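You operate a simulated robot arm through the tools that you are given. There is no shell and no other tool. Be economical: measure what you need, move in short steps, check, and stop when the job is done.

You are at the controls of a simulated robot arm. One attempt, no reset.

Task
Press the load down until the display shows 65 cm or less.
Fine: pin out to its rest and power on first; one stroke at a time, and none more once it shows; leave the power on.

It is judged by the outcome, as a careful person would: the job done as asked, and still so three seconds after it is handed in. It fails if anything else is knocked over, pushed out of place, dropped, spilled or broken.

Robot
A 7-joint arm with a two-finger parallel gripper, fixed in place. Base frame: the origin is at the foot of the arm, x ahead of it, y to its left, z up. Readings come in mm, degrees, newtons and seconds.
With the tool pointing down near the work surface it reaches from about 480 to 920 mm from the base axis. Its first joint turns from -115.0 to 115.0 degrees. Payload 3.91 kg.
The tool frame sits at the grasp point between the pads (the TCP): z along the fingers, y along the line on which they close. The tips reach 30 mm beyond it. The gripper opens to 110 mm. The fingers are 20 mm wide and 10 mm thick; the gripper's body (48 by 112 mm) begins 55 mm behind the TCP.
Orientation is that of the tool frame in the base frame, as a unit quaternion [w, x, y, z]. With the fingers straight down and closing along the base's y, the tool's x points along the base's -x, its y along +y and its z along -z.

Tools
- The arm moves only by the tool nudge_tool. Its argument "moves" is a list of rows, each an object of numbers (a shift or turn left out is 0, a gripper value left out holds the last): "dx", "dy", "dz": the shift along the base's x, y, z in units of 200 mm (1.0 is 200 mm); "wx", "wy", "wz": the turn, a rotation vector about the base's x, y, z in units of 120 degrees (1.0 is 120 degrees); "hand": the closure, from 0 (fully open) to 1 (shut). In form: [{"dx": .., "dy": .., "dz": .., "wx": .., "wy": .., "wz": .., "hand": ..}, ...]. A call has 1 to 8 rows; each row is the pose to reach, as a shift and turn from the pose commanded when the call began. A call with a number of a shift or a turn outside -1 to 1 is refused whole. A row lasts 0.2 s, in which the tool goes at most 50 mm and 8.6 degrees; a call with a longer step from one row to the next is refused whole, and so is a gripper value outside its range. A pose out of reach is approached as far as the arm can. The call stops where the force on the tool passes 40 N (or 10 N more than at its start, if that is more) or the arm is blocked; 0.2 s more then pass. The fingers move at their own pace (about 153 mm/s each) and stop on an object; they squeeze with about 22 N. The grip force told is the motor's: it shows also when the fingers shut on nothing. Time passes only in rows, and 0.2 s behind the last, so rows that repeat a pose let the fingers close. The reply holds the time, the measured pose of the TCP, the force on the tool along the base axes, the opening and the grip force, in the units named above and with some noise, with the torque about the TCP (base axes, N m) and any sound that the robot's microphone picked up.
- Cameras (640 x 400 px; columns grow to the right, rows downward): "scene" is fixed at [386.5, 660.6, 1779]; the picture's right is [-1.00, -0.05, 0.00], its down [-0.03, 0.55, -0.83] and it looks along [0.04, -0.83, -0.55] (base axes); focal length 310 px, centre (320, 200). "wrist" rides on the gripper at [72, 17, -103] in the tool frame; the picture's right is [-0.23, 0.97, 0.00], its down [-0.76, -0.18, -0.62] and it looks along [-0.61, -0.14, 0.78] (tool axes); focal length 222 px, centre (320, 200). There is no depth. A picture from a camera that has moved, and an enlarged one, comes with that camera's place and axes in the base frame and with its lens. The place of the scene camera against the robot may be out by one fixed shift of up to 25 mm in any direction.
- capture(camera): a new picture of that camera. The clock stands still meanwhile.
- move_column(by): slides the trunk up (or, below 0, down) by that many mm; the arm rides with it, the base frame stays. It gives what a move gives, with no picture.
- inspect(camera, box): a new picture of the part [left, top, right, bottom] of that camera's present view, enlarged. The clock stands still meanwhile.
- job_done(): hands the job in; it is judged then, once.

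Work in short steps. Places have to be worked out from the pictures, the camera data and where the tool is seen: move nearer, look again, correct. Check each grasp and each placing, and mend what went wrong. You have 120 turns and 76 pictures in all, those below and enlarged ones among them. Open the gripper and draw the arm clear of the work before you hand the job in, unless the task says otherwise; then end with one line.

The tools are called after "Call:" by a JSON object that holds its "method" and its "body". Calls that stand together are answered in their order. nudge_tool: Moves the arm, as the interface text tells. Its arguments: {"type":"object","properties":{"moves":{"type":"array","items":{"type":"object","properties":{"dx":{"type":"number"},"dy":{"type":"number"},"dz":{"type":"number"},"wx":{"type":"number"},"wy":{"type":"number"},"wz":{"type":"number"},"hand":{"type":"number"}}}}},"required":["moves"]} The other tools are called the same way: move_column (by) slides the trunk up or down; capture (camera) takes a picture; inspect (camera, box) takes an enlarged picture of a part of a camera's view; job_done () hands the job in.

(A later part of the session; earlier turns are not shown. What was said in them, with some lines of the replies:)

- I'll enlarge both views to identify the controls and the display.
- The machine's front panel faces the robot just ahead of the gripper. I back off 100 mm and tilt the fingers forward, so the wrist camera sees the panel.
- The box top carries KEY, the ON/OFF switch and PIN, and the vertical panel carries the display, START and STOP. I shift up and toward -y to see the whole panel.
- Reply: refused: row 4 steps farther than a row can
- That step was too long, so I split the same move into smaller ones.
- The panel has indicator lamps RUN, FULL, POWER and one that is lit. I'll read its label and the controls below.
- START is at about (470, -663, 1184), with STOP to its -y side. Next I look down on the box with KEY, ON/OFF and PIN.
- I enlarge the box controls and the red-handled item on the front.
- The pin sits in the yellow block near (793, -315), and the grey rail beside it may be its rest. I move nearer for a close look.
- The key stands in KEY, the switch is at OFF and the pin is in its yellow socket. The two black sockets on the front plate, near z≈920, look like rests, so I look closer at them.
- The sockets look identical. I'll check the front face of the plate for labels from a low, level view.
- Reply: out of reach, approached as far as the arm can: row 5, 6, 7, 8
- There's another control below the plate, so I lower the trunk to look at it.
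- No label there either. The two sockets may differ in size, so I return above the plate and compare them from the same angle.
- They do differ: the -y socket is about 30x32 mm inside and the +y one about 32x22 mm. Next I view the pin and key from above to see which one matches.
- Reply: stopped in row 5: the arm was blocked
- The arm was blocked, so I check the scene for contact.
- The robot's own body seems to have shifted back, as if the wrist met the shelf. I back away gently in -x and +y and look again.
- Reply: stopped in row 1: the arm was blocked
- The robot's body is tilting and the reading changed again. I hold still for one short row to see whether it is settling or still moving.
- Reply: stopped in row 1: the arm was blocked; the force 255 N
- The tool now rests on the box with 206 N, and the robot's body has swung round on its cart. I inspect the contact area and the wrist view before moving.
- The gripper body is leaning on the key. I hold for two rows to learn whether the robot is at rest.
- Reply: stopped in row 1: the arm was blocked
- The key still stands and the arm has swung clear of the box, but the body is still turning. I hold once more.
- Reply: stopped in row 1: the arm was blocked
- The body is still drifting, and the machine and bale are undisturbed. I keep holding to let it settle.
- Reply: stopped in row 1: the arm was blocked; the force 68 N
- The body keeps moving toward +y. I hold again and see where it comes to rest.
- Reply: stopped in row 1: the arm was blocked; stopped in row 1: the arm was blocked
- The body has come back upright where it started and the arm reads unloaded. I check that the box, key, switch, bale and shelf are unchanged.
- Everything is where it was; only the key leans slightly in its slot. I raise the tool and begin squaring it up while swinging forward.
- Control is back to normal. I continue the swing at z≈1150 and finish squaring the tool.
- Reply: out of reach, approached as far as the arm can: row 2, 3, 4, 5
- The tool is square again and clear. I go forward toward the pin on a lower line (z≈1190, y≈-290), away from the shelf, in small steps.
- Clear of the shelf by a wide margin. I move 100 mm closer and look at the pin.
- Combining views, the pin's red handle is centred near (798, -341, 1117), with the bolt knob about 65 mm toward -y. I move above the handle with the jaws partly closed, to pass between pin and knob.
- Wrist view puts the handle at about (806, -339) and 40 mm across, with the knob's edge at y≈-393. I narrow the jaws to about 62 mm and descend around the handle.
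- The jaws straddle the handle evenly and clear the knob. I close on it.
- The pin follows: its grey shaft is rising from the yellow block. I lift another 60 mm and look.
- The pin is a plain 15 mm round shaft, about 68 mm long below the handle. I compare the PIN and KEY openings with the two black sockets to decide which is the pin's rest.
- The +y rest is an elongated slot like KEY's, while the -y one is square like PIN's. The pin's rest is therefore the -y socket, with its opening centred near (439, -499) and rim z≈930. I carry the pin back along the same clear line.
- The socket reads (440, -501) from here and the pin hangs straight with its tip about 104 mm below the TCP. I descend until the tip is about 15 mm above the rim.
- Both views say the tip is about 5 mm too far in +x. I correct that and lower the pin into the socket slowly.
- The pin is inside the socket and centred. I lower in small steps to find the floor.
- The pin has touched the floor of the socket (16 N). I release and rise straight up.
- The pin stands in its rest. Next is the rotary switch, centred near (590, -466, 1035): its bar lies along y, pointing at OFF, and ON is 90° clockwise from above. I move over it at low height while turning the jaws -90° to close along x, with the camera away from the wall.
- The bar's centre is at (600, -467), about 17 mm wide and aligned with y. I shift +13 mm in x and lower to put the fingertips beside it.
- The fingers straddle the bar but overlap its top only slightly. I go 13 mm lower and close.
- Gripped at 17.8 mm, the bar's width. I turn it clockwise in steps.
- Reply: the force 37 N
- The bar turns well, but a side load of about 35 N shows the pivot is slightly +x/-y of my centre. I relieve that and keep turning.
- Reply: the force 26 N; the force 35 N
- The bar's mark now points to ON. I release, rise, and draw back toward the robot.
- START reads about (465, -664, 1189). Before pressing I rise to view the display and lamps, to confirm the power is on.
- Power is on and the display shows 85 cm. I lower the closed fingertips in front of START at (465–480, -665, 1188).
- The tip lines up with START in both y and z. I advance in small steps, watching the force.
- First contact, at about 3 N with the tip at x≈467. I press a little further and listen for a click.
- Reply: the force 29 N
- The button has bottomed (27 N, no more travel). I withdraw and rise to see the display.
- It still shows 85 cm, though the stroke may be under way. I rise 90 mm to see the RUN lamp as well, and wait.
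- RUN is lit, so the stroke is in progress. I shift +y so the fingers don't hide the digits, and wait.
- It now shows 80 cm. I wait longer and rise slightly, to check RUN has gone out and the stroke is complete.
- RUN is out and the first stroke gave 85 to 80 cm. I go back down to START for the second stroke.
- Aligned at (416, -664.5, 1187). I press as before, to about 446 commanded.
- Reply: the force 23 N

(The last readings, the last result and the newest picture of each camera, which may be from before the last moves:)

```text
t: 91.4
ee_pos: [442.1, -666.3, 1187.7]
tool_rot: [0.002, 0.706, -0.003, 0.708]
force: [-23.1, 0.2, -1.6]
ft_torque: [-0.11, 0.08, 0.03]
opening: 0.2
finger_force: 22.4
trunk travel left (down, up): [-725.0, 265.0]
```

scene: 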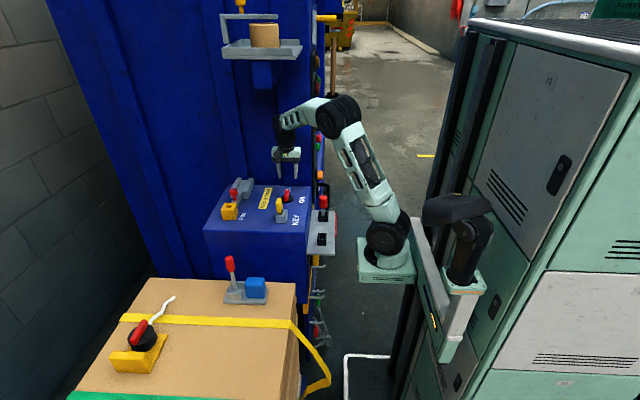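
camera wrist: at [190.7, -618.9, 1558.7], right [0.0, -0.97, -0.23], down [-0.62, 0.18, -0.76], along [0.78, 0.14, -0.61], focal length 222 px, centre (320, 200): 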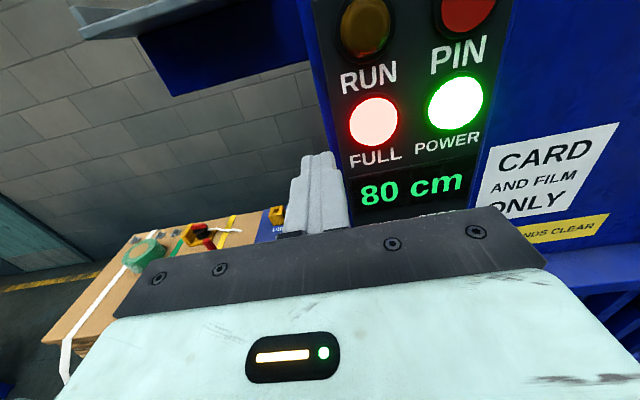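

Pressed to the same depth (23 N). I withdraw to the viewing position and wait for the stroke.

Call:
{"method": "nudge_tool", "body": {"moves": [{"dx": -0.15}, {"dx": -0.35}, {"dx": -0.55, "dz": 0.1}, {"dx": -0.7, "dz": 0.25}, {"dx": -0.73, "dy": 0.1, "dz": 0.45}, {"dx": -0.73, "dy": 0.2, "dz": 0.65}, {"dx": -0.73, "dy": 0.3, "dz": 0.85}, {"dx": -0.73, "dy": 0.3, "dz": 1.0}]}}

Call:
{"method": "nudge_tool", "body": {"moves": [{"dz": 0.2}, {"dz": 0.4}, {"dz": 0.5}, {"dz": 0.5}, {"dz": 0.5}, {"dz": 0.5}, {"dz": 0.5}, {"dz": 0.5}]}}

Call:
{"method": "nudge_tool", "body": {"moves": [{"dx": 0}, {"dx": 0}, {"dx": 0}, {"dx": 0}, {"dx": 0}, {"dx": 0}, {"dx": 0}, {"dx": 0}]}}

Call:
{"method": "nudge_tool", "body": {"moves": [{"dx": 0}, {"dx": 0}, {"dx": 0}, {"dx": 0}, {"dx": 0}, {"dx": 0}, {"dx": 0}, {"dx": 0}]}}

Call:
{"method": "nudge_tool", "body": {"moves": [{"dx": 0}, {"dx": 0}, {"dx": 0}, {"dx": 0}, {"dx": 0}, {"dx": 0}, {"dx": 0}, {"dx": 0}]}}

Call:
{"method": "nudge_tool", "body": {"moves": [{"dx": 0}, {"dx": 0}, {"dx": 0}, {"dx": 0}, {"dx": 0}, {"dx": 0}, {"dx": 0}, {"dx": 0}]}}

Call:
{"method": "nudge_tool", "body": {"moves": [{"dx": 0}, {"dx": 0}, {"dx": 0}, {"dx": 0}, {"dx": 0}, {"dx": 0}, {"dx": 0}, {"dx": 0}]}}

Call:
{"method": "capture", "body": {"camera": "wrist"}}

```text
t: 93.2
ee_pos: [296.8, -603.0, 1385.2]
tool_rot: [0.001, 0.706, -0.002, 0.708]
force: [0.2, 0.6, 0.5]
ft_torque: [0.0, 0.02, 0.03]
opening: 0.2
finger_force: 21.9
trunk travel left (down, up): [-725.0, 265.0]
```

```text
t: 95.0
ee_pos: [299.0, -601.9, 1485.7]
tool_rot: [0.001, 0.707, -0.001, 0.707]
force: [0.4, -0.5, -0.3]
ft_torque: [0.0, 0.0, 0.01]
opening: 0.1
finger_force: 22.4
trunk travel left (down, up): [-725.0, 265.0]
```

```text
t: 96.8
ee_pos: [297.8, -602.0, 1484.7]
tool_rot: [0.002, 0.706, -0.002, 0.708]
force: [0.2, 0.1, 0.2]
ft_torque: [-0.02, 0.02, 0.03]
opening: 0.3
finger_force: 22.2
trunk travel left (down, up): [-725.0, 265.0]
```

```text
t: 98.6
ee_pos: [299.8, -600.3, 1485.0]
tool_rot: [0.001, 0.707, -0.001, 0.707]
force: [-0.1, 0.0, 0.2]
ft_torque: [0.01, 0.02, 0.01]
opening: 0.0
finger_force: 22.3
trunk travel left (down, up): [-725.0, 265.0]
```

```text
t: 100.4
ee_pos: [297.4, -601.1, 1484.6]
tool_rot: [0.002, 0.706, -0.002, 0.708]
force: [-0.2, 0.3, 0.3]
ft_torque: [-0.01, -0.02, -0.01]
opening: 0.1
finger_force: 22.4
trunk travel left (down, up): [-725.0, 265.0]
```

```text
t: 102.2
ee_pos: [298.7, -602.5, 1485.0]
tool_rot: [0.001, 0.706, -0.001, 0.708]
force: [0.1, 0.0, -0.3]
ft_torque: [0.02, 0.02, 0.02]
opening: 0.0
finger_force: 21.6
trunk travel left (down, up): [-725.0, 265.0]
```

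```text
t: 104.0
ee_pos: [299.0, -602.0, 1485.7]
tool_rot: [0.001, 0.707, -0.001, 0.708]
force: [0.0, -0.2, 0.3]
ft_torque: [0.0, 0.0, 0.02]
opening: 0.0
finger_force: 21.9
trunk travel left (down, up): [-725.0, 265.0]
```

```text
5 pictures are left
camera wrist: at [194.9, -617.3, 1556.7], right [0.0, -0.97, -0.23], down [-0.62, 0.18, -0.76], along [0.78, 0.14, -0.61], focal length 222 px, centre (320, 200)
```

wrist: 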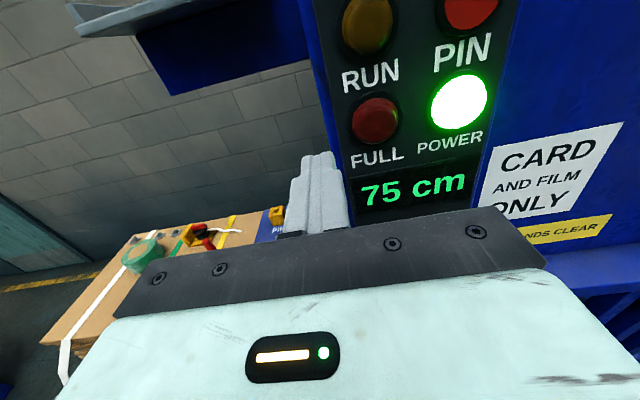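

75 cm, RUN out and FULL off: a second good stroke. I return to START for the third.

Call:
{"method": "nudge_tool", "body": {"moves": [{"dy": -0.1, "dz": -0.2}, {"dy": -0.2, "dz": -0.4}, {"dy": -0.31, "dz": -0.6}, {"dy": -0.31, "dz": -0.8}, {"dy": -0.31, "dz": -0.9}, {"dy": -0.31, "dz": -0.9}]}}

Call:
{"method": "nudge_tool", "body": {"moves": [{"dz": -0.2}, {"dz": -0.4}, {"dz": -0.59}, {"dz": -0.595, "dx": 0.2}, {"dz": -0.595, "dx": 0.4}, {"dz": -0.595, "dx": 0.5}, {"dz": -0.595, "dx": 0.58}, {"dz": -0.595, "dx": 0.58}]}}

```text
t: 105.4
ee_pos: [300.2, -665.6, 1305.8]
tool_rot: [0.002, 0.706, -0.002, 0.708]
force: [-0.3, 0.1, 0.3]
ft_torque: [-0.02, 0.0, 0.01]
opening: 0.0
finger_force: 22.2
trunk travel left (down, up): [-725.0, 265.0]
```

```text
t: 107.2
ee_pos: [416.8, -666.1, 1187.6]
tool_rot: [0.001, 0.706, -0.001, 0.708]
force: [0.2, 0.2, 0.0]
ft_torque: [0.02, 0.01, 0.0]
opening: 0.1
finger_force: 21.4
trunk travel left (down, up): [-725.0, 265.0]
```

Aligned again. Third press.

Call:
{"method": "nudge_tool", "body": {"moves": [{"dx": 0.06}, {"dx": 0.1}, {"dx": 0.12}, {"dx": 0.135}, {"dx": 0.147}, {"dx": 0.147}]}}

Call:
{"method": "nudge_tool", "body": {"moves": [{"dx": -0.15}, {"dx": -0.35}, {"dx": -0.55, "dz": 0.1}, {"dx": -0.7, "dz": 0.25}, {"dx": -0.73, "dy": 0.1, "dz": 0.45}, {"dx": -0.73, "dy": 0.2, "dz": 0.65}, {"dx": -0.73, "dy": 0.31, "dz": 0.85}, {"dx": -0.73, "dy": 0.31, "dz": 1.0}]}}

Call:
{"method": "nudge_tool", "body": {"moves": [{"dz": 0.2}, {"dz": 0.4}, {"dz": 0.5}, {"dz": 0.5}, {"dz": 0.5}, {"dz": 0.5}, {"dz": 0.5}, {"dz": 0.5}]}}

Call:
{"method": "nudge_tool", "body": {"moves": [{"dx": 0}, {"dx": 0}, {"dx": 0}, {"dx": 0}, {"dx": 0}, {"dx": 0}, {"dx": 0}, {"dx": 0}]}}

Call:
{"method": "nudge_tool", "body": {"moves": [{"dx": 0}, {"dx": 0}, {"dx": 0}, {"dx": 0}, {"dx": 0}, {"dx": 0}, {"dx": 0}, {"dx": 0}]}}

Call:
{"method": "nudge_tool", "body": {"moves": [{"dx": 0}, {"dx": 0}, {"dx": 0}, {"dx": 0}, {"dx": 0}, {"dx": 0}, {"dx": 0}, {"dx": 0}]}}

Call:
{"method": "nudge_tool", "body": {"moves": [{"dx": 0}, {"dx": 0}, {"dx": 0}, {"dx": 0}, {"dx": 0}, {"dx": 0}, {"dx": 0}, {"dx": 0}]}}

Call:
{"method": "nudge_tool", "body": {"moves": [{"dx": 0}, {"dx": 0}, {"dx": 0}, {"dx": 0}, {"dx": 0}, {"dx": 0}, {"dx": 0}, {"dx": 0}]}}

Call:
{"method": "capture", "body": {"camera": "wrist"}}

```text
t: 108.6
ee_pos: [441.5, -666.6, 1187.9]
tool_rot: [0.002, 0.706, -0.002, 0.708]
force: [-24.1, 6.9, 1.1]
ft_torque: [0.04, 0.02, 0.2]
opening: 0.4
finger_force: 22.0
trunk travel left (down, up): [-725.0, 265.0]
```

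```text
t: 110.4
ee_pos: [301.0, -607.4, 1384.6]
tool_rot: [0.0, 0.706, -0.001, 0.708]
force: [-0.5, 0.0, 0.2]
ft_torque: [0.02, -0.01, 0.05]
opening: 0.0
finger_force: 22.1
trunk travel left (down, up): [-725.0, 265.0]
```

```text
t: 112.2
ee_pos: [296.8, -606.2, 1485.4]
tool_rot: [0.001, 0.707, -0.001, 0.708]
force: [0.8, 0.3, 0.4]
ft_torque: [0.04, -0.01, 0.0]
opening: 0.1
finger_force: 22.1
trunk travel left (down, up): [-725.0, 265.0]
```

```text
t: 114.0
ee_pos: [296.6, -605.7, 1484.8]
tool_rot: [0.001, 0.706, -0.001, 0.708]
force: [-0.6, 0.4, -0.2]
ft_torque: [0.02, 0.0, -0.02]
opening: 0.3
finger_force: 22.1
trunk travel left (down, up): [-725.0, 265.0]
```

```text
t: 115.8
ee_pos: [297.1, -605.7, 1485.2]
tool_rot: [0.001, 0.706, -0.002, 0.708]
force: [-0.4, 0.5, 0.1]
ft_torque: [0.03, 0.0, -0.05]
opening: 0.4
finger_force: 22.0
trunk travel left (down, up): [-725.0, 265.0]
```

```text
t: 117.6
ee_pos: [297.3, -605.7, 1485.7]
tool_rot: [0.001, 0.706, -0.001, 0.708]
force: [0.1, -0.4, -1.0]
ft_torque: [0.01, 0.01, 0.03]
opening: 0.0
finger_force: 21.5
trunk travel left (down, up): [-725.0, 265.0]
```

```text
t: 119.4
ee_pos: [296.4, -606.3, 1485.8]
tool_rot: [0.001, 0.706, -0.001, 0.708]
force: [0.3, 0.2, -0.5]
ft_torque: [-0.03, 0.01, 0.04]
opening: 0.1
finger_force: 21.9
trunk travel left (down, up): [-725.0, 265.0]
```

```text
t: 121.2
ee_pos: [296.5, -605.2, 1485.0]
tool_rot: [0.001, 0.706, -0.001, 0.708]
force: [-0.1, -1.0, 0.1]
ft_torque: [0.02, -0.01, 0.03]
opening: 0.0
finger_force: 21.9
trunk travel left (down, up): [-725.0, 265.0]
```

```text
4 pictures are left
camera wrist: at [192.8, -621.6, 1557.0], right [0.0, -0.97, -0.23], down [-0.62, 0.18, -0.76], along [0.78, 0.14, -0.61], focal length 222 px, centre (320, 200)
```

wrist: 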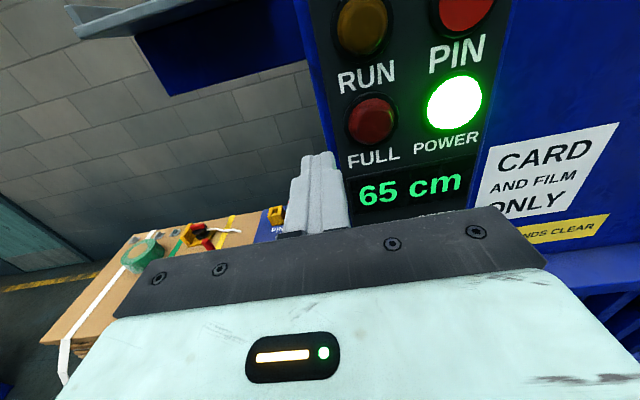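

It appears to read 65 cm with RUN out. I enlarge the display to be sure and check the scene too.

Call:
{"method": "inspect", "body": {"camera": "wrist", "box": [330, 60, 490, 220]}}

Call:
{"method": "nudge_tool", "body": {"moves": [{"dx": -0.1, "hand": 0.6}, {"dx": -0.2, "dy": 0.1, "hand": 0.2}, {"dx": -0.2, "dy": 0.2, "hand": 0.0}, {"dx": -0.2, "dy": 0.2}]}}

Call:
{"method": "inspect", "body": {"camera": "scene", "box": [200, 150, 360, 250]}}

```text
2.50 times, centred on (410, 140) of wrist
camera zoom: at [192.8, -621.6, 1557.0], right [0.0, -0.97, -0.23], down [-0.62, 0.18, -0.76], along [0.78, 0.14, -0.61], focal length 555 px, centre (95, 350)
```

zoom: 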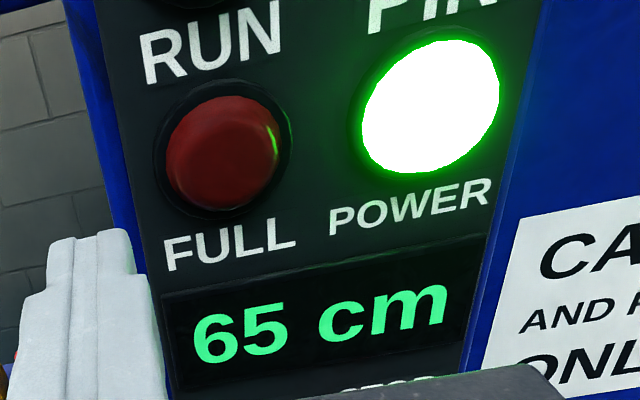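

```text
t: 122.2
ee_pos: [256.7, -563.3, 1486.6]
tool_rot: [0.001, 0.707, -0.001, 0.707]
force: [0.3, 0.1, -0.7]
ft_torque: [0.02, -0.01, 0.01]
opening: 109.9
finger_force: 0.0
trunk travel left (down, up): [-725.0, 265.0]
```

```text
4.00 times, centred on (280, 200) of scene
camera zoom: at [386.5, 660.6, 1779.0], right [-1.0, -0.05, 0.0], down [-0.03, 0.55, -0.83], along [0.04, -0.83, -0.55], focal length 1240 px, centre (480, 200)
```

zoom: 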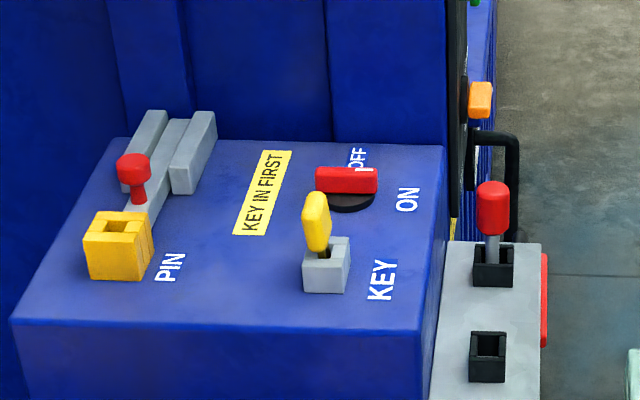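

The display reads 65 cm with POWER lit and RUN out. The pin stands in its rest, the key is in, the switch is at ON, and the arm is clear with the gripper open. I hand the job in.

Call:
{"method": "job_done", "body": {}}

```text
The job is handed in.
```

The load is pressed to 65 cm in three single strokes, with the pin in what I took to be its rest (an unlabelled socket, chosen by shape) and the power left on; early on the arm hit something, the robot lurched and the gripper landed on the key, which now leans slightly in its slot, and nothing else looks disturbed.
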